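You operate a simulated robot arm through the tools that you are given. There is no shell and no other tool.

Carry out the task below with a simulated robot arm. There is one attempt and no reset: what you move stays moved.

## Task
Wipe the dust off the light table with the green wipe block.
Fine: switch the light on first; put the block back, light off and cover shut at the end. Set down upright: green wipe block. What is to be rubbed or washed off counts as gone when no trace of it is left.

It is judged by the outcome, as a careful person would: the job done as asked, and still so three seconds after it is handed in. It fails if anything else is knocked over, pushed out of place, dropped, spilled or broken. Lids that push on must go on centred and level and be pressed home; caps that screw on are set level and turned clockwise until they are tight.

## Robot
A 7-joint arm with a fingered hand, fixed in place. Base frame: the origin is at the foot of the arm, x ahead of it, y to its left, z up; the work surface is at about z = 915. Lengths are in mm, angles in degrees, forces in N, time in s.
Its first joint turns from -115.0 to 115.0 degrees. Payload 5 kg.
The tool frame sits at the grasp point between the pads (the TCP): z along the fingers, y along the line on which they close. The tips reach 32 mm beyond it. The gripper opens to 160 mm. The gripper's body begins 89 mm behind the TCP. The gripper is a hand of 4 fingers: y runs from the thumb to the fingers, the wrist lies at [0, 0, -267] in the tool frame.
Orientation is that of the tool frame in the base frame, as a unit quaternion [w, x, y, z]. With the fingers straight down and closing along the base's y, the tool's x points along the base's -x, its y along +y and its z along -z.

## Interface
- The arm moves only by the tool send_rows. Its argument "deltas" is a list of rows, each a list of 2 entries, a list of its own where there are three numbers: the shift along the tool's x, y, z in mm, then the turn, a rotation vector about the tool's x, y, z in degrees. In form: [[[tx, ty, tz], [ax, ay, az]], ...]. A call has 1 to 20 rows; each row shifts and turns the commanded pose from where the row before left it, along the tool's axes as they then stand. A row lasts 0.2 s, in which the tool goes at most 50 mm and 8.6 degrees; a call with a longer step from one row to the next is refused whole. A pose out of reach is approached as far as the arm can. The call stops where the force on the tool passes 90 N (or 10 N more than at its start, if that is more) or the arm is blocked; 0.2 s more then pass. In this call time passes only in rows, and 0.2 s behind the last. The reply holds the time, the measured pose of the TCP, the force on the tool along the base axes, the opening and the grip force, in the units named above and with some noise, with the torque about the TCP (base axes, N m) and any sound that the robot's microphone picked up.
- Cameras (640 x 400 px; columns grow to the right, rows downward): "scene" is fixed at [399.6, -488.2, 1637.7]; the picture's right is [0.95, -0.30, 0.00], its down [-0.24, -0.77, -0.60] and it looks along [0.18, 0.57, -0.80] (base axes); focal length 356 px, centre (320, 200). "wrist" rides on the gripper at [80, -4, -114] in the tool frame; the picture's right is [0.05, 1.00, 0.00], its down [-0.82, 0.04, -0.58] and it looks along [-0.58, 0.03, 0.82] (tool axes); focal length 265 px, centre (320, 200). There is no depth. A picture from a camera that has moved, and an enlarged one, comes with that camera's place and axes in the base frame and with its lens. The place of the scene camera against the robot may be out by one fixed shift of up to 25 mm in any direction.
- get_image(camera): a new picture of that camera. The clock stands still meanwhile.
- raise_lower(by): slides the trunk up (or, below 0, down) by that many mm; the arm rides with it, the base frame stays. It gives what a move gives, with no picture.
- curl_fingers(finger1, finger2, finger3, thumb_bend): sets how far each is bent, from 0 (flat) to 1 (curled in); at 0.3 the hand is open as for a grip, at 0.7 the pads meet at the TCP. One left out holds its place. A second passes; each finger stops where it meets its share of the squeeze, and holds until it gets a number again. It is the only way to open and close the hand. It gives what a move gives, with no picture; readings hold the bend of each and the force on the fingers (four entries, about 0 where the hand has none), thumb and palm.
- enlarge(camera, box): a new picture of the part [left, top, right, bottom] of that camera's present view, enlarged. The clock stands still meanwhile.
- hand_in(): hands the job in; it is judged then, once.

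Nothing tells you positions but the pictures and the camera data. Unless the task says otherwise, let go and move clear before handing in.

The tools are called after "Request:" as a command line: name --argument value ..., lists and objects as JSON in quotes. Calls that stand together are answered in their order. send_rows: Moves the arm, as the interface text tells. Its arguments: {"type":"object","properties":{"deltas":{"type":"array","items":{"type":"array"}}},"required":["deltas"]} The other tools are called the same way: raise_lower (by) slides the trunk up or down; curl_fingers (finger1, finger2, finger3, thumb_bend) moves the fingers one by one; get_image (camera) takes a picture; enlarge (camera, box) takes an enlarged picture of a part of a camera's view; hand_in () hands the job in.

At the start:

```text
time: 0.0
tool_pos: [708.7, -2.6, 1161.0]
orientation: [0.0, 0.0, 1.0, 0.0]
contact_force: [-0.3, -0.6, -0.4]
torque: [-0.03, -0.03, 0.03]
finger_gap: 159.7
grasp_force: 0.0
shape: jaw
bend: [0.3, 0.3, 0.3, 0.3]
finger forces: [0.0, 0.0, 0.0, 0.0, 0.0, 0.0]
trunk travel left (down, up): [-600.0, 390.0]
```

scene: 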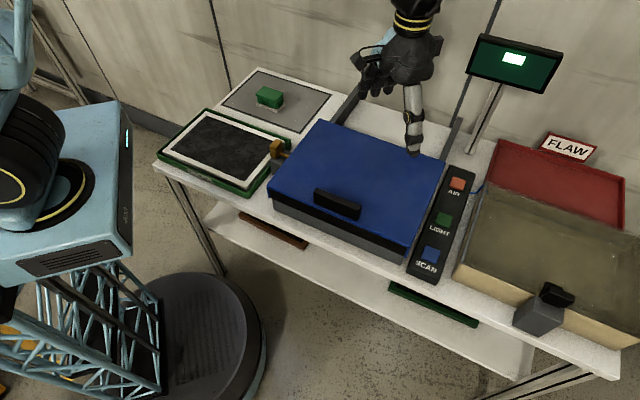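
wrist: 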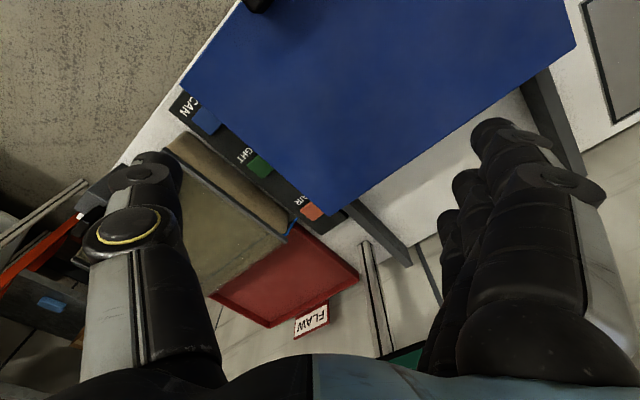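

I see a light table (blue hinged cover with a dark handle), a control strip with AIR / LIGHT / SCAN buttons, and a green block on a grey mat at the back left. I'll look closer before moving anything.

Request:
enlarge --camera "scene" --box '[240, 100, 480, 290]'

Request:
enlarge --camera "scene" --box '[150, 50, 350, 200]'

Request:
enlarge --camera "scene" --box '[400, 20, 640, 350]'

Request:
get_image --camera "wrist"

```text
2.11 times, centred on (360, 195) of scene
camera zoom: at [399.6, -488.2, 1637.7], right [0.95, -0.3, 0.0], down [-0.24, -0.77, -0.6], along [0.18, 0.57, -0.8], focal length 749 px, centre (236, 210)
```

zoom: 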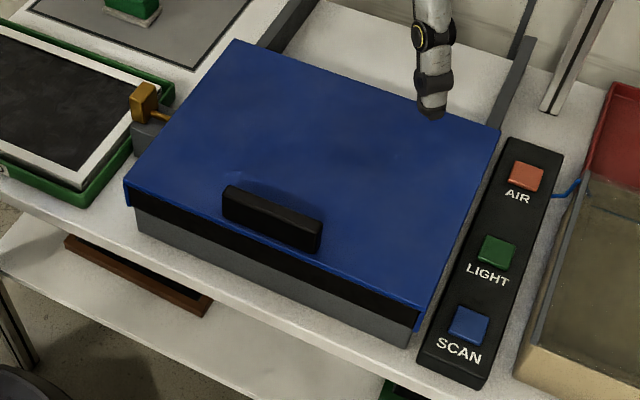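

```text
2.67 times, centred on (250, 125) of scene
camera zoom: at [399.6, -488.2, 1637.7], right [0.95, -0.3, 0.0], down [-0.24, -0.77, -0.6], along [0.18, 0.57, -0.8], focal length 949 px, centre (507, 400)
```

zoom: 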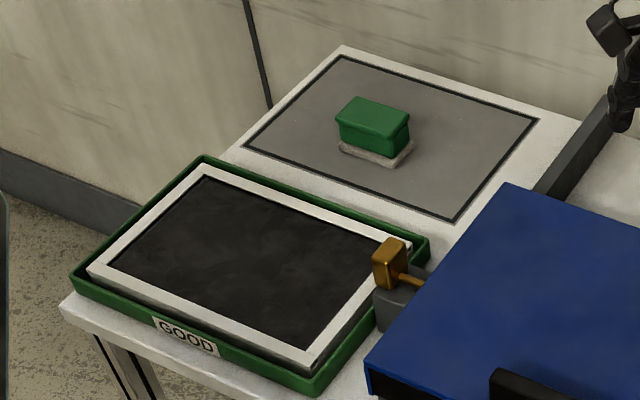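

```text
1.21 times, centred on (520, 185) of scene
camera zoom: at [399.6, -488.2, 1637.7], right [0.95, -0.3, 0.0], down [-0.24, -0.77, -0.6], along [0.18, 0.57, -0.8], focal length 432 px, centre (78, 218)
```

zoom: 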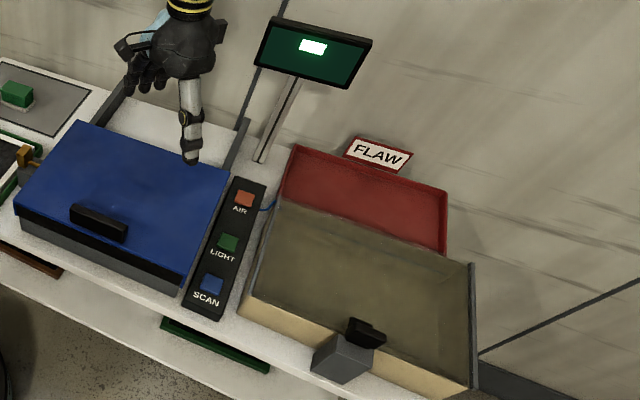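

```text
taken
camera wrist: at [629.1, -6.9, 1274.7], right [-0.05, 1.0, 0.0], down [0.82, 0.04, 0.58], along [0.58, 0.03, -0.82], focal length 265 px, centre (320, 200)
```

wrist: 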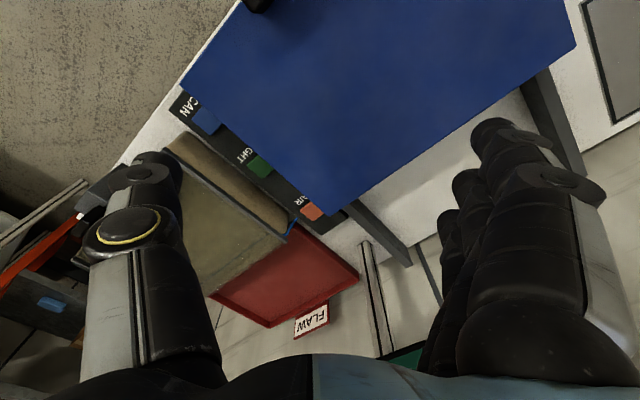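

The table is turned about 45° in the base frame, with the cover centred near (660, 30), the button strip along its right side, and the green block near (525, 450). I'll turn the hand 45° and rise for better views before I touch anything.

Request:
send_rows --deltas '[[[0, 0, -40], [0, 0, 8]], [[0, 0, -40], [0, 0, 8]], [[0, 0, -40], [0, 0, 8]], [[0, 0, 0], [0, 0, 8]], [[0, 0, 0], [0, 0, 8]], [[0, 0, 0], [0, 0, 5]]]'

Request:
get_image --camera "wrist"

Request:
get_image --camera "scene"

```text
time: 1.4
tool_pos: [709.8, -2.1, 1281.6]
orientation: [-0.001, 0.383, 0.924, 0.0]
contact_force: [-0.6, 0.1, -0.5]
torque: [-0.01, -0.02, 0.02]
finger_gap: 159.9
grasp_force: 0.0
shape: jaw
bend: [0.3, 0.3, 0.3, 0.3]
finger forces: [0.1, 0.1, 0.1, 0.0, 0.0, 0.1]
trunk travel left (down, up): [-600.0, 390.0]
```

```text
taken
camera wrist: at [649.6, 51.4, 1395.3], right [0.67, 0.74, 0.0], down [0.61, -0.55, 0.58], along [0.43, -0.39, -0.82], focal length 265 px, centre (320, 200)
```

wrist: 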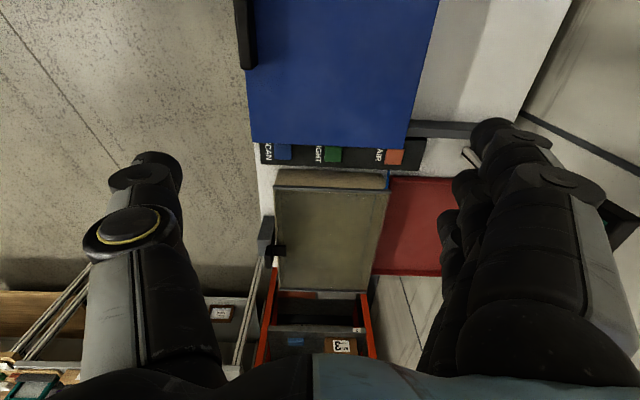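

```text
taken
```

scene: 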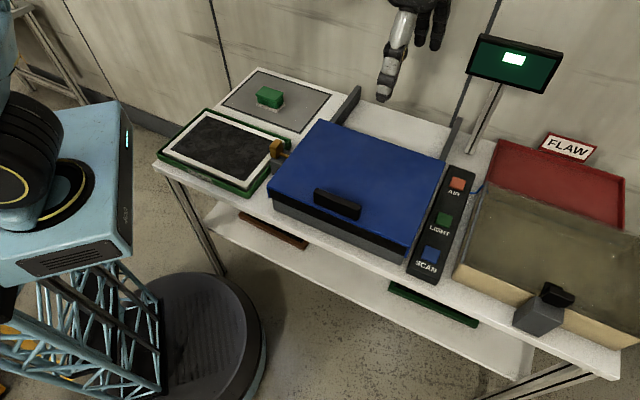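

The strip and cover line up at about 45°. I'll back the hand along tool +x, toward the block side, to see the cover, rails and block.

Request:
send_rows --deltas '[[[45, 0, 0], [0, 0, 0]], [[45, 0, 0], [0, 0, 0]], [[45, 0, 0], [0, 0, 0]], [[45, 0, 0], [0, 0, 0]], [[45, 0, 0], [0, 0, 0]]]'

Request:
get_image --camera "wrist"

Request:
enlarge --camera "scene" --box '[300, 70, 500, 200]'

```text
time: 2.6
tool_pos: [551.6, 157.9, 1278.9]
orientation: [0.0, 0.382, 0.924, 0.0]
contact_force: [-0.2, -0.8, -1.2]
torque: [-0.01, -0.01, 0.0]
finger_gap: 159.7
grasp_force: 0.0
shape: jaw
bend: [0.3, 0.3, 0.3, 0.3]
finger forces: [0.1, 0.0, 0.0, 0.0, 0.0, 0.0]
trunk travel left (down, up): [-600.0, 390.0]
```

```text
taken
camera wrist: at [491.2, 212.5, 1392.3], right [0.67, 0.74, 0.0], down [0.61, -0.55, 0.58], along [0.43, -0.39, -0.82], focal length 265 px, centre (320, 200)
```

wrist: 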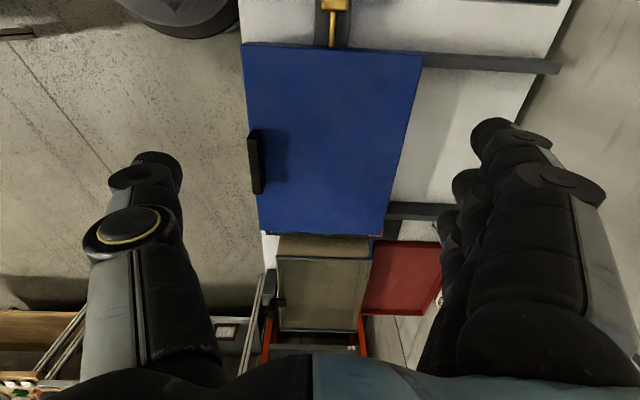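

```text
3.08 times, centred on (400, 135) of scene
camera zoom: at [399.6, -488.2, 1637.7], right [0.95, -0.3, 0.0], down [-0.24, -0.77, -0.6], along [0.18, 0.57, -0.8], focal length 1095 px, centre (74, 400)
```

zoom: 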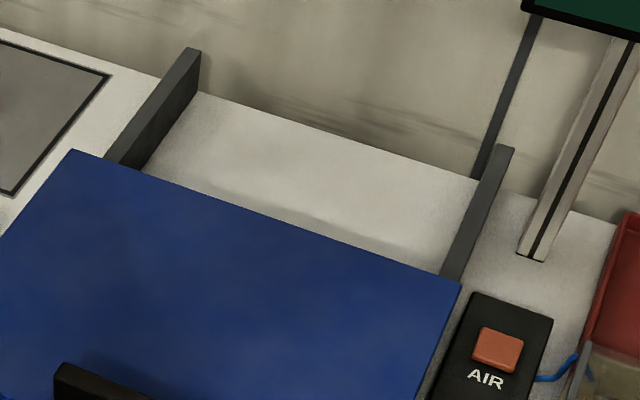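

Request:
enlarge --camera "wrist" --box '[230, 0, 450, 110]'

Request:
enlarge --camera "scene" --box '[250, 120, 330, 180]'

Request:
enlarge --camera "scene" --box '[390, 150, 490, 290]'

```text
2.91 times, centred on (340, 55) of wrist
camera zoom: at [491.2, 212.5, 1392.3], right [0.67, 0.74, 0.0], down [0.61, -0.55, 0.58], along [0.43, -0.39, -0.82], focal length 772 px, centre (262, 622)
```

zoom: 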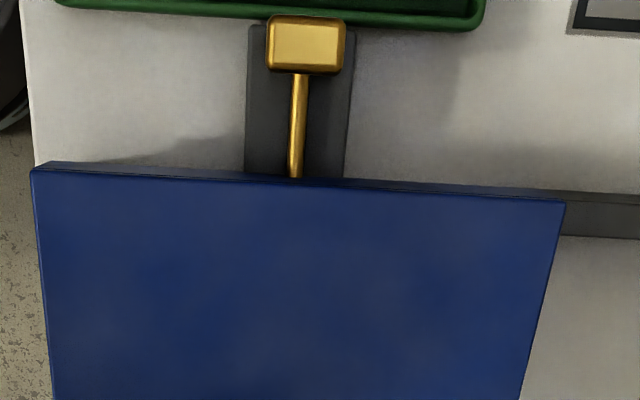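

```text
6.67 times, centred on (290, 150) of scene
camera zoom: at [399.6, -488.2, 1637.7], right [0.95, -0.3, 0.0], down [-0.24, -0.77, -0.6], along [0.18, 0.57, -0.8], focal length 2373 px, centre (520, 533)
```

zoom: 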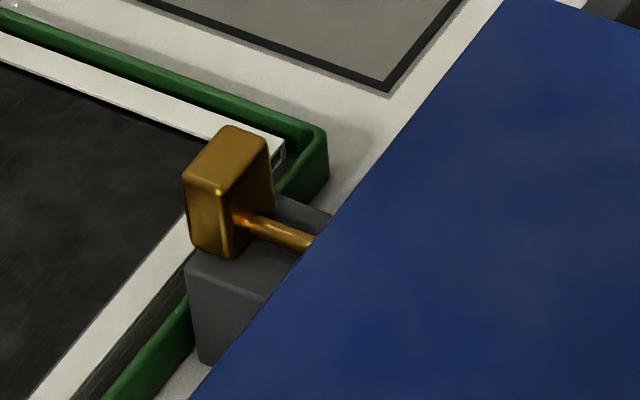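

```text
2.86 times, centred on (440, 220) of scene
camera zoom: at [399.6, -488.2, 1637.7], right [0.95, -0.3, 0.0], down [-0.24, -0.77, -0.6], along [0.18, 0.57, -0.8], focal length 1017 px, centre (-23, 143)
```

zoom: 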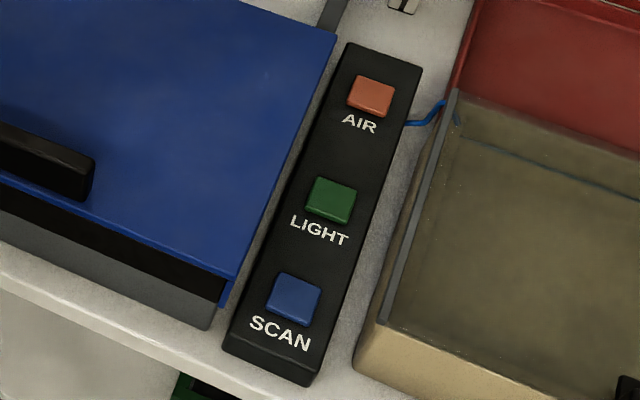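

Request:
enlarge --camera "scene" --box '[150, 90, 300, 210]'

Request:
enlarge --camera "scene" --box '[210, 60, 360, 140]'

Request:
enlarge --camera "scene" --box '[260, 170, 420, 280]'

Request:
enlarge --camera "scene" --box '[450, 20, 580, 110]'

```text
3.33 times, centred on (225, 150) of scene
camera zoom: at [399.6, -488.2, 1637.7], right [0.95, -0.3, 0.0], down [-0.24, -0.77, -0.6], along [0.18, 0.57, -0.8], focal length 1187 px, centre (637, 367)
```

zoom: 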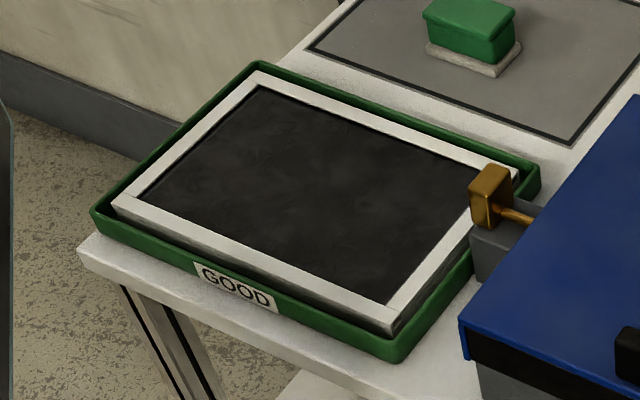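

```text
4.27 times, centred on (285, 100) of scene
camera zoom: at [399.6, -488.2, 1637.7], right [0.95, -0.3, 0.0], down [-0.24, -0.77, -0.6], along [0.18, 0.57, -0.8], focal length 1519 px, centre (469, 627)
```

zoom: 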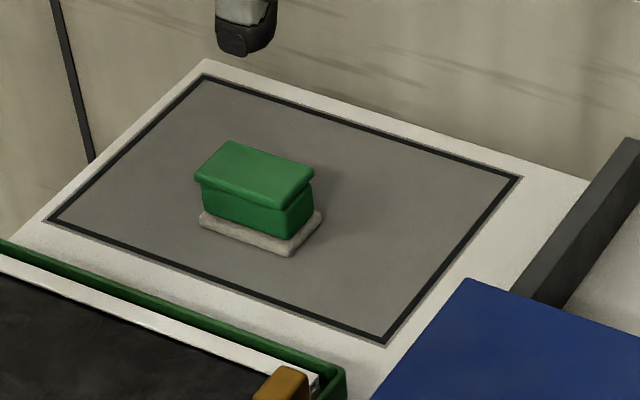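

```text
3.64 times, centred on (340, 225) of scene
camera zoom: at [399.6, -488.2, 1637.7], right [0.95, -0.3, 0.0], down [-0.24, -0.77, -0.6], along [0.18, 0.57, -0.8], focal length 1294 px, centre (247, 109)
```

zoom: 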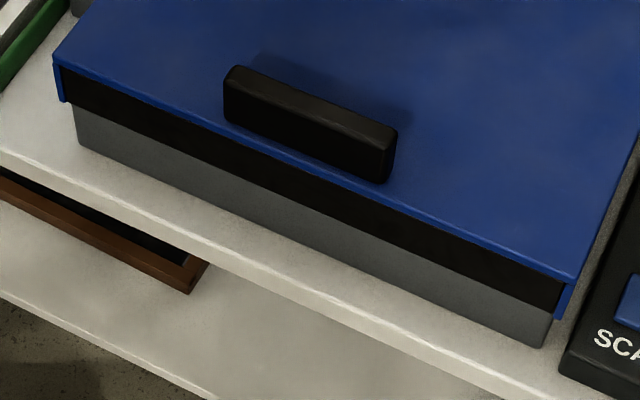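

```text
4.44 times, centred on (515, 65) of scene
camera zoom: at [399.6, -488.2, 1637.7], right [0.95, -0.3, 0.0], down [-0.24, -0.77, -0.6], along [0.18, 0.57, -0.8], focal length 1582 px, centre (-547, 800)
```

zoom: 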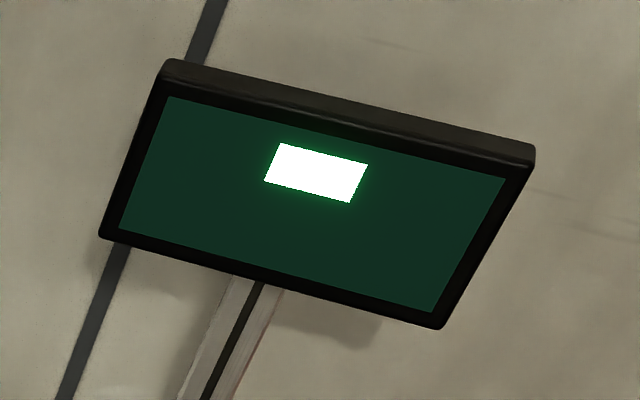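

The cover looks like a sliding hood that runs back on the two side rails, and there's a gold knob with a rod on its left side. I'll take sharper views from here to fix heights and positions.

Request:
enlarge --camera "wrist" --box '[230, 110, 310, 160]'

Request:
enlarge --camera "wrist" --box '[230, 160, 310, 250]'

Request:
enlarge --camera "wrist" --box '[360, 180, 460, 250]'

Request:
enlarge --camera "wrist" --box '[400, 30, 580, 130]'

```text
8.00 times, centred on (270, 135) of wrist
camera zoom: at [491.2, 212.5, 1392.3], right [0.67, 0.74, 0.0], down [0.61, -0.55, 0.58], along [0.43, -0.39, -0.82], focal length 2123 px, centre (720, 720)
```

zoom: 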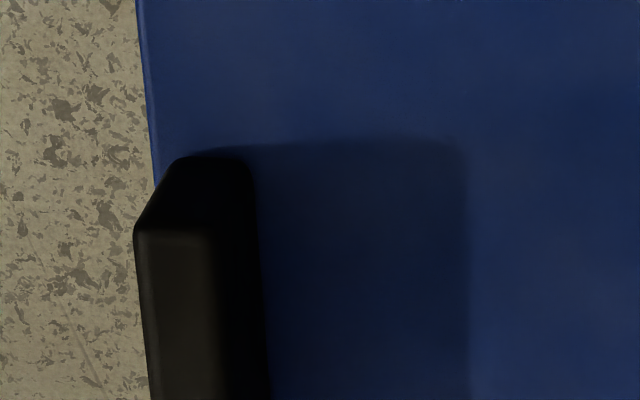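

```text
4.44 times, centred on (270, 205) of wrist
camera zoom: at [491.2, 212.5, 1392.3], right [0.67, 0.74, 0.0], down [0.61, -0.55, 0.58], along [0.43, -0.39, -0.82], focal length 1180 px, centre (542, 178)
```

zoom: 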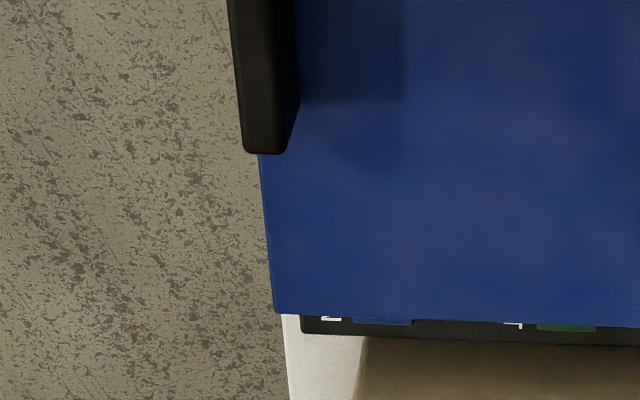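

```text
5.71 times, centred on (410, 215) of wrist
camera zoom: at [491.2, 212.5, 1392.3], right [0.67, 0.74, 0.0], down [0.61, -0.55, 0.58], along [0.43, -0.39, -0.82], focal length 1517 px, centre (-194, 114)
```

zoom: 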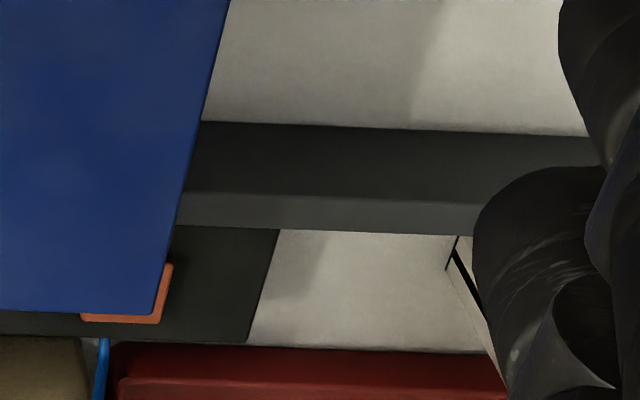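

```text
3.56 times, centred on (490, 80) of wrist
camera zoom: at [491.2, 212.5, 1392.3], right [0.67, 0.74, 0.0], down [0.61, -0.55, 0.58], along [0.43, -0.39, -0.82], focal length 944 px, centre (-284, 627)
```

zoom: 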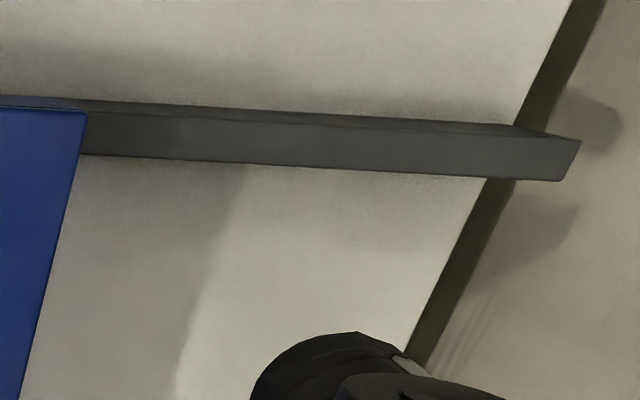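

Sharper readings suggest the top of the cover is nearer z ≈ 930 than I first guessed. I'll move over toward the button strip for a second wide-baseline view and triangulate properly.

Request:
send_rows --deltas '[[[-45, 0, 0], [0, 0, 0]], [[-45, 0, 0], [0, 0, 0]], [[-45, 0, 20], [0, 0, 0]], [[-45, 0, 20], [0, 0, 0]], [[-45, 0, 20], [0, 0, 0]], [[-45, 0, 20], [0, 0, 0]], [[0, 0, 20], [0, 0, 0]]]'

Request:
get_image --camera "wrist"

Request:
enlarge --camera "wrist" --box '[200, 40, 300, 140]'

Request:
enlarge --camera "wrist" --box '[300, 40, 460, 140]'

```text
time: 4.2
tool_pos: [743.1, -34.0, 1181.7]
orientation: [-0.001, 0.383, 0.924, 0.0]
contact_force: [-1.1, 0.7, 0.3]
torque: [-0.02, 0.02, 0.0]
finger_gap: 159.9
grasp_force: 0.1
shape: jaw
bend: [0.3, 0.3, 0.3, 0.3]
finger forces: [0.0, 0.0, 0.0, 0.0, 0.0, 0.0]
trunk travel left (down, up): [-600.0, 390.0]
```

```text
taken
camera wrist: at [682.7, 20.0, 1294.2], right [0.67, 0.74, 0.0], down [0.61, -0.55, 0.58], along [0.43, -0.39, -0.82], focal length 265 px, centre (320, 200)
```

wrist: 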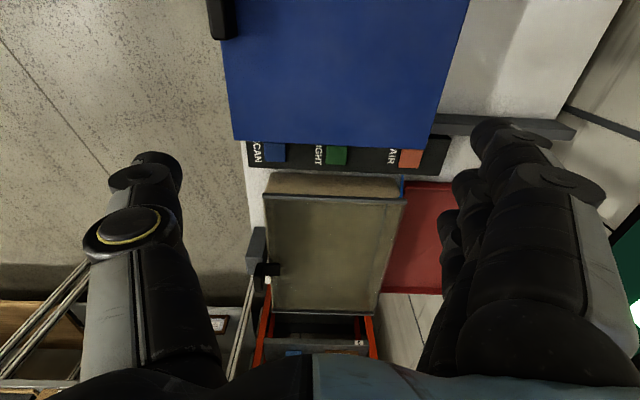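

```text
4.00 times, centred on (250, 90) of wrist
camera zoom: at [682.7, 20.0, 1294.2], right [0.67, 0.74, 0.0], down [0.61, -0.55, 0.58], along [0.43, -0.39, -0.82], focal length 1062 px, centre (600, 640)
```

zoom: 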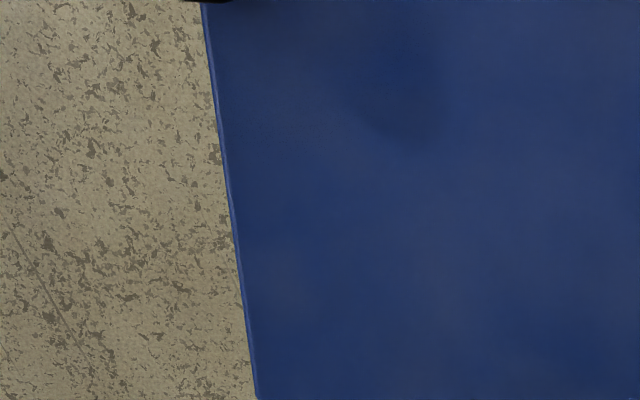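

```text
4.00 times, centred on (380, 90) of wrist
camera zoom: at [682.7, 20.0, 1294.2], right [0.67, 0.74, 0.0], down [0.61, -0.55, 0.58], along [0.43, -0.39, -0.82], focal length 1062 px, centre (80, 640)
```

zoom: 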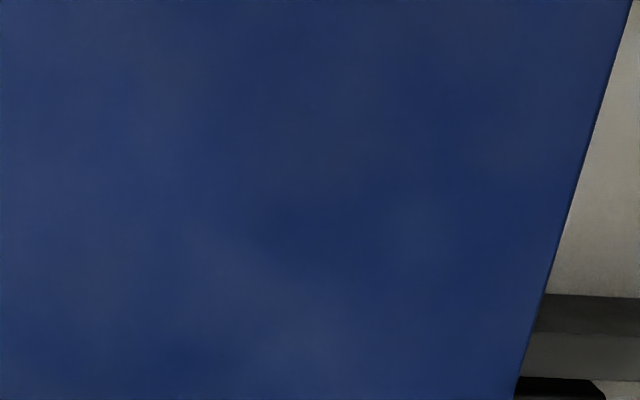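

Request:
enlarge --camera "wrist" --box '[225, 130, 305, 180]'

Request:
enlarge --camera "wrist" --box '[300, 130, 380, 180]'

Request:
enlarge --camera "wrist" --box '[380, 130, 460, 180]'

```text
8.00 times, centred on (265, 155) of wrist
camera zoom: at [682.7, 20.0, 1294.2], right [0.67, 0.74, 0.0], down [0.61, -0.55, 0.58], along [0.43, -0.39, -0.82], focal length 2123 px, centre (760, 560)
```

zoom: 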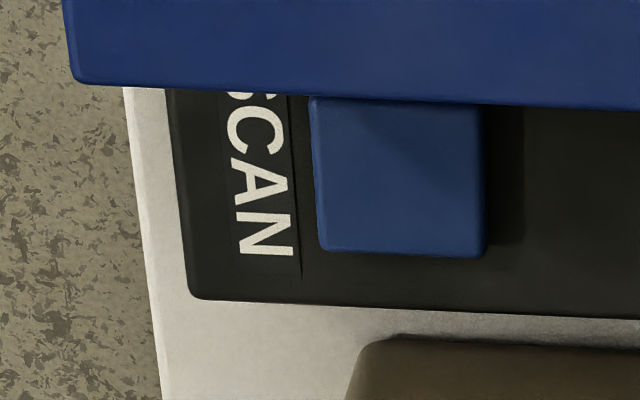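

```text
8.00 times, centred on (340, 155) of wrist
camera zoom: at [682.7, 20.0, 1294.2], right [0.67, 0.74, 0.0], down [0.61, -0.55, 0.58], along [0.43, -0.39, -0.82], focal length 2123 px, centre (160, 560)
```

zoom: 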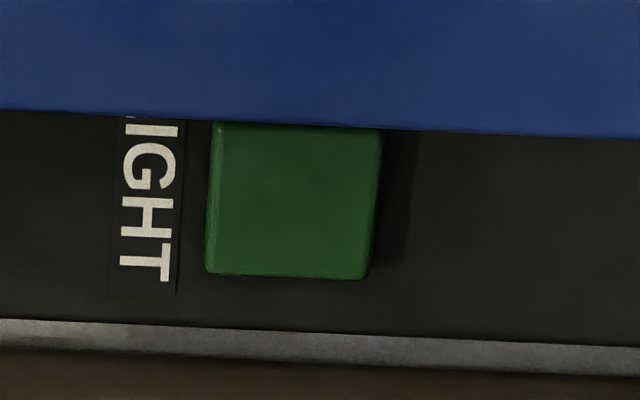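

```text
8.00 times, centred on (420, 155) of wrist
camera zoom: at [682.7, 20.0, 1294.2], right [0.67, 0.74, 0.0], down [0.61, -0.55, 0.58], along [0.43, -0.39, -0.82], focal length 2123 px, centre (-480, 560)
```

zoom: 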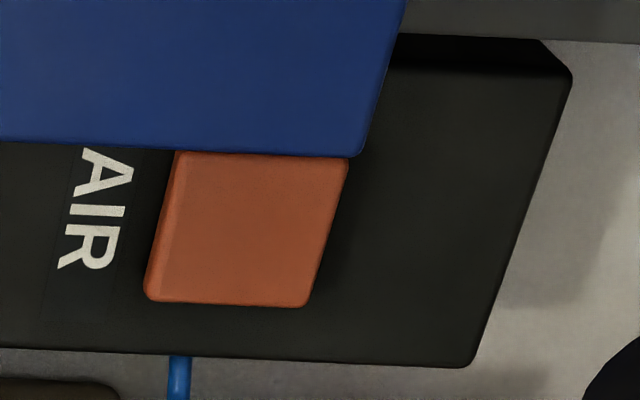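

Triangulating between the two wrist views gives these positions: 
- Cover top: z ≈ 904, about 400 × 300 mm.
- Handle top: z ≈ 948, near (588, -40).
- LIGHT button: near (869, -105), top at z ≈ 833.

So the table is lower than stated. I'll close the hand into a point and go above LIGHT.

Request:
curl_fingers --finger1 1.0 --finger2 0.7 --finger3 1.0 --thumb_bend 0.7

Request:
get_image --camera "wrist"

Request:
get_image --camera "scene"

```text
time: 5.2
tool_pos: [743.2, -33.0, 1181.3]
orientation: [0.0, 0.383, 0.924, 0.0]
contact_force: [0.3, 0.1, -0.3]
torque: [0.02, -0.01, 0.0]
finger_gap: 50.5
grasp_force: 0.0
shape: fingers
bend: [1.0, 0.7, 1.0, 0.7]
finger forces: [0.1, 0.0, 0.0, 0.1, 0.1, 0.1]
trunk travel left (down, up): [-600.0, 390.0]
```

```text
taken
camera wrist: at [682.6, 19.9, 1294.5], right [0.67, 0.74, 0.0], down [0.61, -0.55, 0.58], along [0.43, -0.39, -0.82], focal length 265 px, centre (320, 200)
```

wrist: 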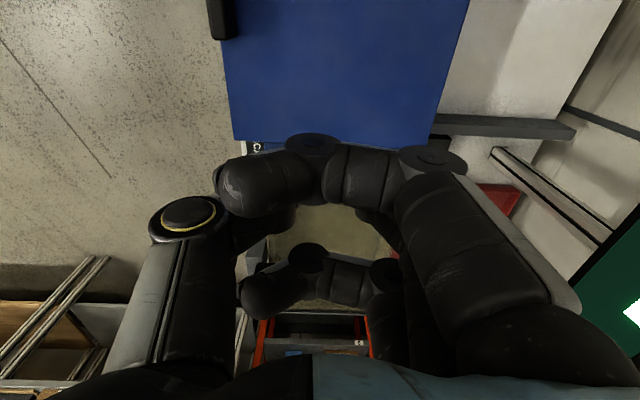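

```text
taken
```

scene: 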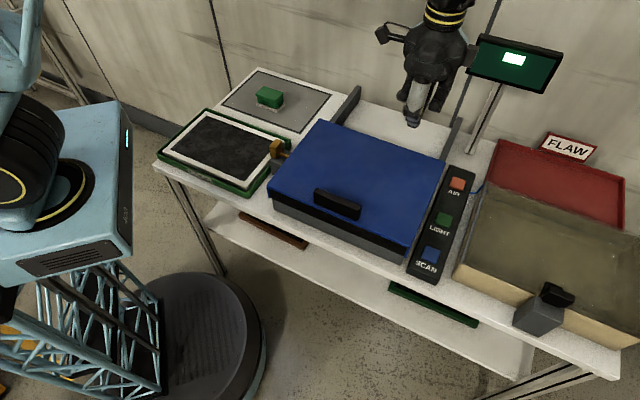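

Request:
enlarge --camera "scene" --box '[370, 0, 490, 140]'

Request:
curl_fingers --finger1 0.7 --finger2 0.7 --finger3 0.7 --thumb_bend 0.7

Request:
enlarge --camera "scene" --box '[370, 0, 490, 140]'

Request:
get_image --camera "wrist"

```text
2.86 times, centred on (430, 70) of scene
camera zoom: at [399.6, -488.2, 1637.7], right [0.95, -0.3, 0.0], down [-0.24, -0.77, -0.6], along [0.18, 0.57, -0.8], focal length 1017 px, centre (6, 571)
```

zoom: 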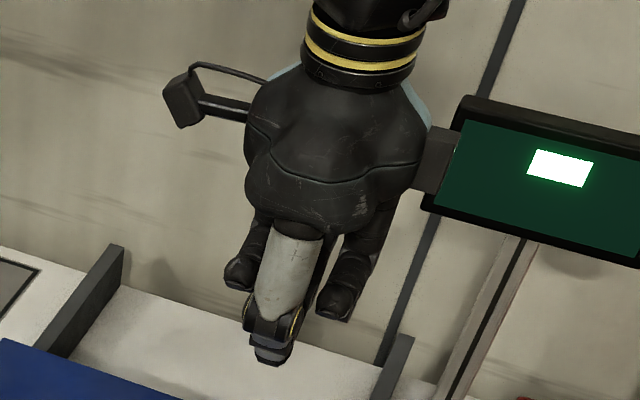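

```text
time: 6.2
tool_pos: [743.1, -33.3, 1181.0]
orientation: [0.0, 0.383, 0.924, 0.001]
contact_force: [-0.7, 0.1, -0.1]
torque: [-0.03, -0.01, 0.0]
finger_gap: 23.3
grasp_force: 0.0
shape: fingers
bend: [0.7, 0.7, 0.7, 0.7]
finger forces: [0.0, 0.0, 0.0, 0.0, 0.0, 0.0]
trunk travel left (down, up): [-600.0, 390.0]
```

```text
2.86 times, centred on (430, 70) of scene
camera zoom: at [399.6, -488.2, 1637.7], right [0.95, -0.3, 0.0], down [-0.24, -0.77, -0.6], along [0.18, 0.57, -0.8], focal length 1017 px, centre (6, 571)
```

zoom: 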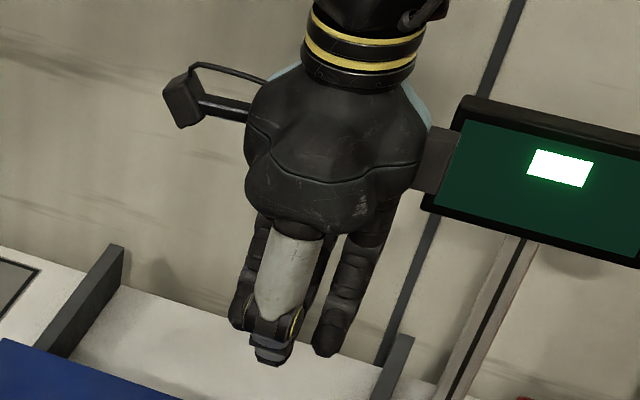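

```text
taken
camera wrist: at [682.6, 19.8, 1294.4], right [0.67, 0.74, 0.0], down [0.61, -0.55, 0.58], along [0.43, -0.39, -0.82], focal length 265 px, centre (320, 200)
```

wrist: 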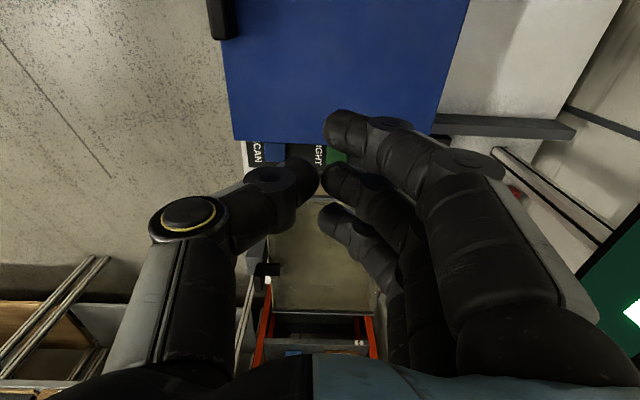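

With fingers 1 and 3 curled, the thumb and middle finger make a clear pointer. I'll set that shape, move above LIGHT and come down to about z = 960.

Request:
curl_fingers --finger1 1.0 --finger2 0.7 --finger3 1.0 --thumb_bend 0.7

Request:
send_rows --deltas '[[[-36, 9.5, 0], [0, 0, 0]], [[-36, 9.5, 0], [0, 0, 0]], [[-36, 9.5, 0], [0, 0, 0]], [[-36.3, 9.5, 0], [0, 0, 0]], [[0, 0, 40], [0, 0, 0]], [[0, 0, 40], [0, 0, 0]], [[0, 0, 40], [0, 0, 0]], [[0, 0, 40], [0, 0, 0]], [[0, 0, 40], [0, 0, 0]], [[0, 0, 20], [0, 0, 0]]]'

Request:
get_image --camera "wrist"

Request:
enlarge --camera "scene" --box '[370, 100, 530, 270]'

```text
time: 7.2
tool_pos: [742.5, -33.4, 1180.3]
orientation: [0.0, 0.381, 0.924, 0.0]
contact_force: [-0.7, 0.2, 0.4]
torque: [-0.04, 0.03, -0.03]
finger_gap: 50.4
grasp_force: 0.0
shape: fingers
bend: [1.0, 0.7, 1.0, 0.7]
finger forces: [0.1, 0.1, 0.0, 0.0, 0.1, 0.0]
trunk travel left (down, up): [-600.0, 390.0]
```

```text
time: 9.4
tool_pos: [872.0, -109.8, 961.8]
orientation: [-0.001, 0.383, 0.924, 0.0]
contact_force: [1.0, 0.6, -0.1]
torque: [0.05, 0.04, 0.01]
finger_gap: 50.5
grasp_force: 0.1
shape: fingers
bend: [1.0, 0.7, 1.0, 0.7]
finger forces: [0.0, 0.0, 0.0, 0.0, 0.0, 0.0]
trunk travel left (down, up): [-600.0, 390.0]
```

```text
taken
camera wrist: at [811.4, -54.8, 1074.6], right [0.67, 0.74, 0.0], down [0.61, -0.55, 0.58], along [0.43, -0.39, -0.82], focal length 265 px, centre (320, 200)
```

wrist: 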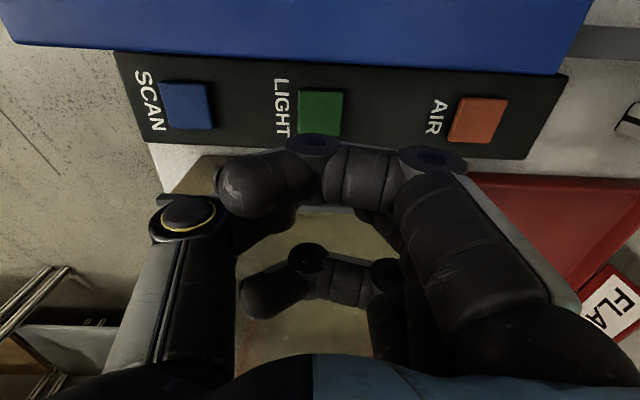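

```text
2.35 times, centred on (450, 185) of scene
camera zoom: at [399.6, -488.2, 1637.7], right [0.95, -0.3, 0.0], down [-0.24, -0.77, -0.6], along [0.18, 0.57, -0.8], focal length 838 px, centre (14, 235)
```

zoom: 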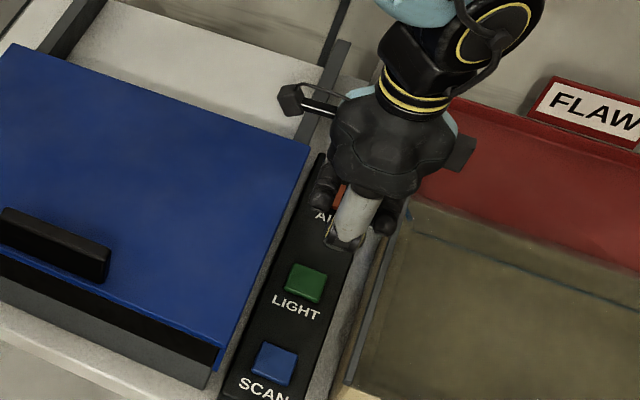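

The pointer is about 9 mm past the button's centre, still over the button. I'll shift slightly and come down in stages, watching the force.

Request:
send_rows --deltas '[[[3, 1, 20], [0, 0, 0]], [[0, 0, 20], [0, 0, 0]], [[0, 0, 20], [0, 0, 0]], [[0, 0, 10], [0, 0, 0]]]'

Request:
enlarge --camera "scene" --box '[390, 130, 510, 270]'

Request:
get_image --camera "wrist"

```text
time: 10.4
tool_pos: [869.6, -105.4, 891.4]
orientation: [0.001, 0.383, 0.924, -0.001]
contact_force: [-0.1, 0.1, 0.0]
torque: [-0.01, 0.0, -0.05]
finger_gap: 50.5
grasp_force: 0.1
shape: fingers
bend: [1.0, 0.7, 1.0, 0.7]
finger forces: [0.1, 0.1, 0.0, 0.2, 0.0, 0.0]
trunk travel left (down, up): [-600.0, 390.0]
```

```text
2.86 times, centred on (450, 200) of scene
camera zoom: at [399.6, -488.2, 1637.7], right [0.95, -0.3, 0.0], down [-0.24, -0.77, -0.6], along [0.18, 0.57, -0.8], focal length 1017 px, centre (-51, 200)
```

zoom: 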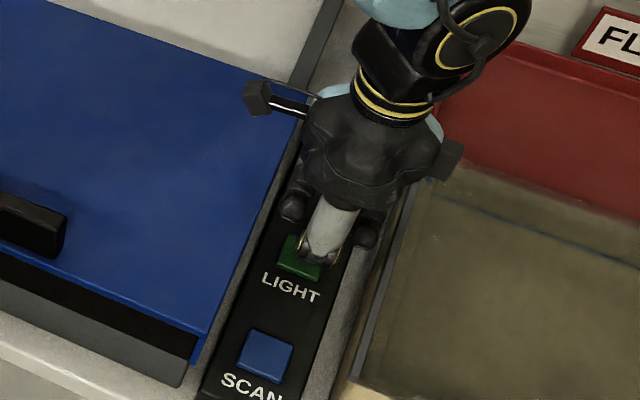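

```text
taken
camera wrist: at [809.0, -52.1, 1004.6], right [0.67, 0.74, 0.0], down [0.61, -0.55, 0.58], along [0.43, -0.39, -0.82], focal length 265 px, centre (320, 200)
```

wrist: 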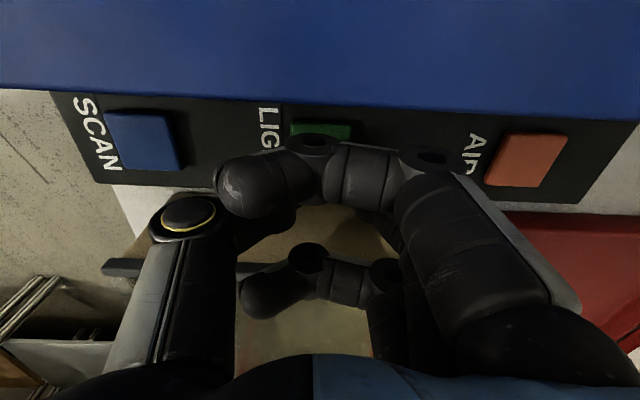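

The pointer is right over LIGHT with no contact yet. I'll go down slowly in small rows.

Request:
send_rows --deltas '[[[0, 0, 8], [0, 0, 0]], [[0, 0, 6], [0, 0, 0]], [[0, 0, 4], [0, 0, 0]]]'

Request:
enlarge --camera "scene" --box '[390, 150, 510, 270]'

```text
time: 11.2
tool_pos: [869.6, -106.8, 875.3]
orientation: [0.0, 0.382, 0.924, 0.0]
contact_force: [0.4, -0.2, 2.6]
torque: [-0.01, 0.05, 0.0]
finger_gap: 50.5
grasp_force: 1.2
shape: fingers
bend: [1.0, 0.7, 1.0, 0.7]
finger forces: [0.0, 0.1, 0.0, 0.2, 1.7, 0.0]
trunk travel left (down, up): [-600.0, 390.0]
```

```text
3.33 times, centred on (450, 210) of scene
camera zoom: at [399.6, -488.2, 1637.7], right [0.95, -0.3, 0.0], down [-0.24, -0.77, -0.6], along [0.18, 0.57, -0.8], focal length 1187 px, centre (-113, 167)
```

zoom: 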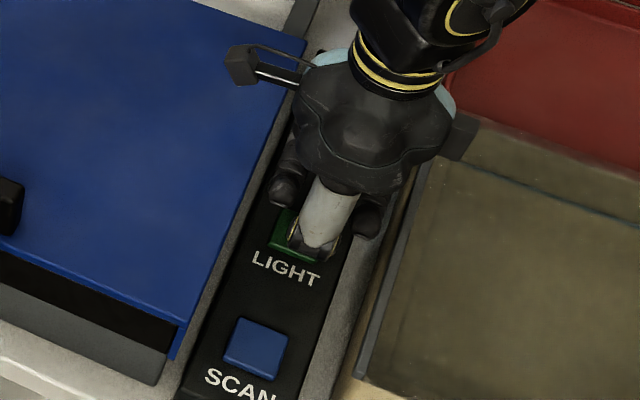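

Contact at TCP z ≈ 875 (2.6 N, thumb tip). I'll press a little further and watch for a click.

Request:
send_rows --deltas '[[[0, 0, 2], [0, 0, 0]]]'

Request:
send_rows --deltas '[[[0, 0, 2], [0, 0, 0]]]'

```text
time: 11.6
tool_pos: [868.8, -106.9, 872.2]
orientation: [0.0, 0.383, 0.924, 0.0]
contact_force: [-0.7, 0.6, 2.8]
torque: [-0.06, 0.02, 0.0]
finger_gap: 50.2
grasp_force: 1.5
shape: fingers
bend: [1.0, 0.7, 1.0, 0.7]
finger forces: [0.1, 0.1, 0.0, 0.0, 2.6, 0.1]
trunk travel left (down, up): [-600.0, 390.0]
heard: click
```

```text
time: 12.0
tool_pos: [869.9, -107.9, 870.9]
orientation: [0.002, 0.383, 0.924, 0.0]
contact_force: [-1.0, -1.2, 6.7]
torque: [-0.11, 0.1, -0.02]
finger_gap: 50.1
grasp_force: 2.8
shape: fingers
bend: [1.0, 0.7, 1.0, 0.7]
finger forces: [0.0, 0.1, 0.0, 0.0, 6.9, 0.0]
trunk travel left (down, up): [-600.0, 390.0]
```

A click was heard, so the button switched. I'll lift straight up and check the light state.

Request:
send_rows --deltas '[[[0, 0, -10], [0, 0, 0]], [[0, 0, -30], [0, 0, 0]], [[0, 0, -40], [0, 0, 0]], [[0, 0, -40], [0, 0, 0]], [[0, 0, -40], [0, 0, 0]]]'

Request:
get_image --camera "scene"

Request:
enlarge --camera "scene" --box '[250, 110, 490, 290]'

```text
time: 13.2
tool_pos: [868.6, -104.7, 1028.7]
orientation: [0.0, 0.383, 0.924, 0.0]
contact_force: [0.1, 0.0, 0.1]
torque: [-0.03, 0.02, 0.0]
finger_gap: 50.5
grasp_force: 0.1
shape: fingers
bend: [1.0, 0.7, 1.0, 0.7]
finger forces: [0.1, 0.1, 0.0, 0.0, 0.1, 0.1]
trunk travel left (down, up): [-600.0, 390.0]
```

```text
taken
```

scene: 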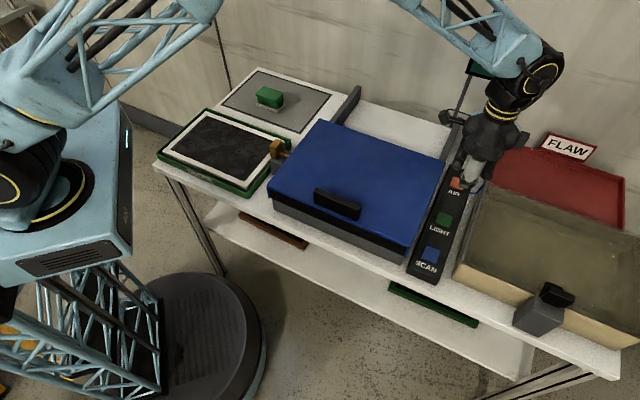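

```text
2.22 times, centred on (370, 200) of scene
camera zoom: at [399.6, -488.2, 1637.7], right [0.95, -0.3, 0.0], down [-0.24, -0.77, -0.6], along [0.18, 0.57, -0.8], focal length 791 px, centre (209, 200)
```

zoom: 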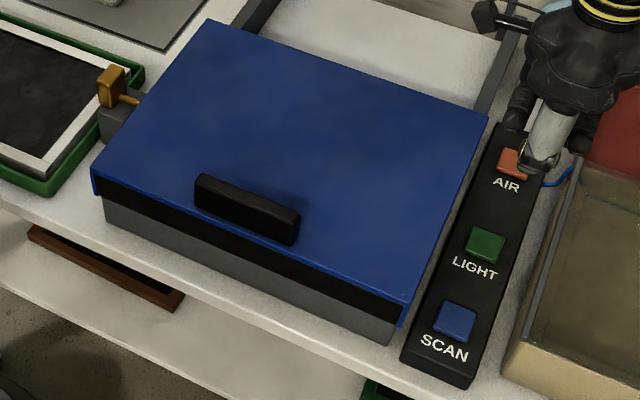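

The press registered, but the light can't be seen with the cover shut. Next I'll move above the handle and open the hand to view it closely.

Request:
send_rows --deltas '[[[0, 0, -40], [0, 0, 0]], [[0, 0, -30], [0, 0, 0]], [[34.9, -21.8, 0], [0, 0, 0]], [[34.9, -21.8, 0], [0, 0, 0]], [[34.9, -21.8, 0], [0, 0, 0]], [[34.9, -21.8, 0], [0, 0, 0]], [[34.9, -21.8, 0], [0, 0, 0]], [[34.9, -21.8, 0], [0, 0, 0]], [[34.9, -21.8, 0], [0, 0, 0]]]'

Request:
curl_fingers --finger1 0.45 --finger2 0.45 --finger3 0.45 --thumb_bend 0.45

Request:
get_image --camera "wrist"

Request:
get_image --camera "scene"

```text
time: 15.2
tool_pos: [588.6, -41.9, 1100.8]
orientation: [-0.001, 0.383, 0.924, 0.0]
contact_force: [-0.4, 1.2, -0.3]
torque: [-0.01, -0.03, -0.02]
finger_gap: 50.2
grasp_force: 0.0
shape: fingers
bend: [1.0, 0.7, 1.0, 0.7]
finger forces: [0.0, 0.1, 0.0, 0.0, 0.0, 0.0]
trunk travel left (down, up): [-600.0, 390.0]
```

```text
time: 16.2
tool_pos: [589.6, -42.1, 1100.2]
orientation: [0.0, 0.383, 0.924, 0.0]
contact_force: [0.2, -0.1, -0.3]
torque: [-0.02, -0.01, -0.01]
finger_gap: 110.3
grasp_force: 0.0
shape: fingers
bend: [0.45, 0.45, 0.45, 0.45]
finger forces: [0.0, 0.0, 0.1, 0.1, 0.1, 0.1]
trunk travel left (down, up): [-600.0, 390.0]
```

```text
taken
camera wrist: at [529.3, 11.1, 1212.9], right [0.67, 0.74, 0.0], down [0.61, -0.55, 0.58], along [0.43, -0.39, -0.82], focal length 265 px, centre (320, 200)
```

wrist: 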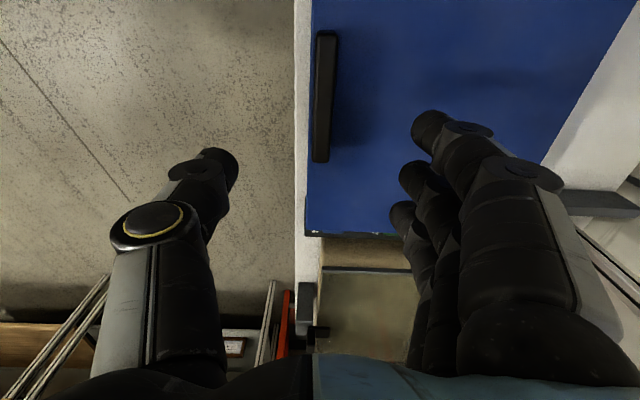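

```text
taken
```

scene: 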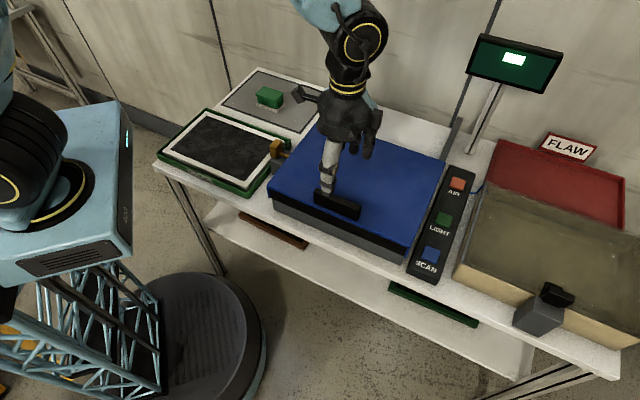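

Request:
enlarge --camera "wrist" --box '[290, 15, 370, 65]'

Request:
enlarge --camera "wrist" --box '[290, 130, 370, 180]'

Request:
enlarge --camera "wrist" --box '[290, 210, 430, 270]'

```text
8.00 times, centred on (330, 40) of wrist
camera zoom: at [529.3, 11.1, 1212.9], right [0.67, 0.74, 0.0], down [0.61, -0.55, 0.58], along [0.43, -0.39, -0.82], focal length 2123 px, centre (240, 1480)
```

zoom: 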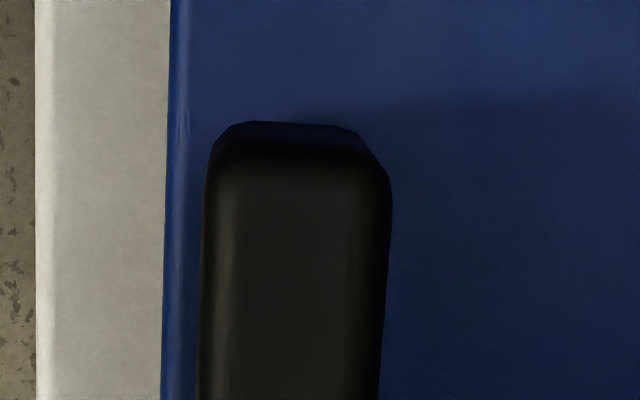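

```text
8.00 times, centred on (330, 155) of wrist
camera zoom: at [529.3, 11.1, 1212.9], right [0.67, 0.74, 0.0], down [0.61, -0.55, 0.58], along [0.43, -0.39, -0.82], focal length 2123 px, centre (240, 560)
```

zoom: 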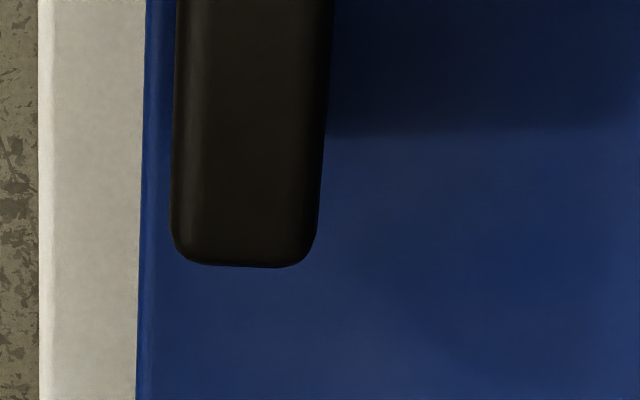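

```text
4.57 times, centred on (360, 240) of wrist
camera zoom: at [529.3, 11.1, 1212.9], right [0.67, 0.74, 0.0], down [0.61, -0.55, 0.58], along [0.43, -0.39, -0.82], focal length 1213 px, centre (137, 17)
```

zoom: 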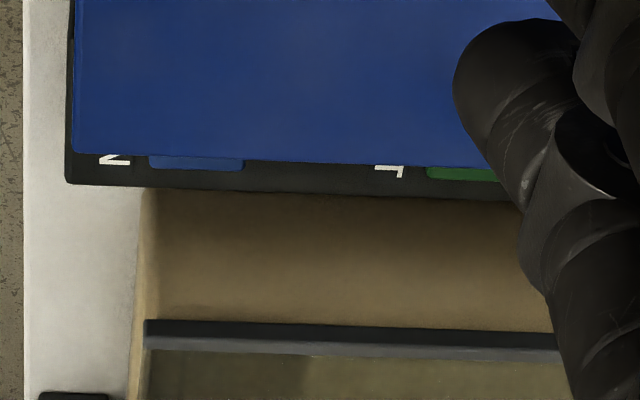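

The handle is 120 × 20 mm, centred at about (588, -37) with its top at z ≈ 950. I'll centre over it and descend with the fingers straddling it.

Request:
send_rows --deltas '[[[4, 2.5, 30], [0, 0, 0]], [[0, 0, 40], [0, 0, 0]], [[0, 0, 40], [0, 0, 0]], [[0, 0, 10], [0, 0, 0]]]'

Request:
get_image --camera "wrist"

Request:
enlarge --camera "scene" --box '[270, 100, 430, 260]'

```text
time: 17.2
tool_pos: [588.0, -37.1, 978.6]
orientation: [0.0, 0.383, 0.924, 0.0]
contact_force: [0.0, 0.2, -0.2]
torque: [-0.01, 0.03, -0.01]
finger_gap: 110.6
grasp_force: 0.1
shape: fingers
bend: [0.45, 0.45, 0.45, 0.45]
finger forces: [0.0, 0.0, 0.1, 0.0, 0.1, 0.1]
trunk travel left (down, up): [-600.0, 390.0]
```

```text
taken
camera wrist: at [527.6, 16.7, 1091.1], right [0.67, 0.74, 0.0], down [0.61, -0.55, 0.58], along [0.43, -0.39, -0.82], focal length 265 px, centre (320, 200)
```

wrist: 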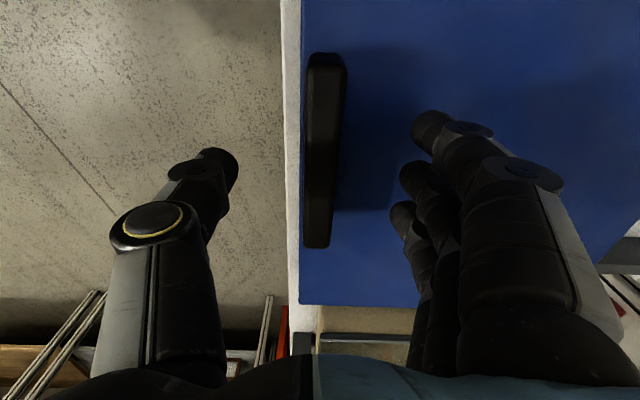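

```text
2.50 times, centred on (350, 180) of scene
camera zoom: at [399.6, -488.2, 1637.7], right [0.95, -0.3, 0.0], down [-0.24, -0.77, -0.6], along [0.18, 0.57, -0.8], focal length 890 px, centre (245, 250)
```

zoom: 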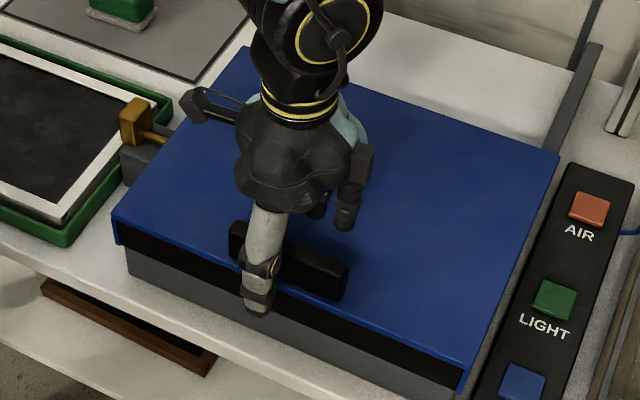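

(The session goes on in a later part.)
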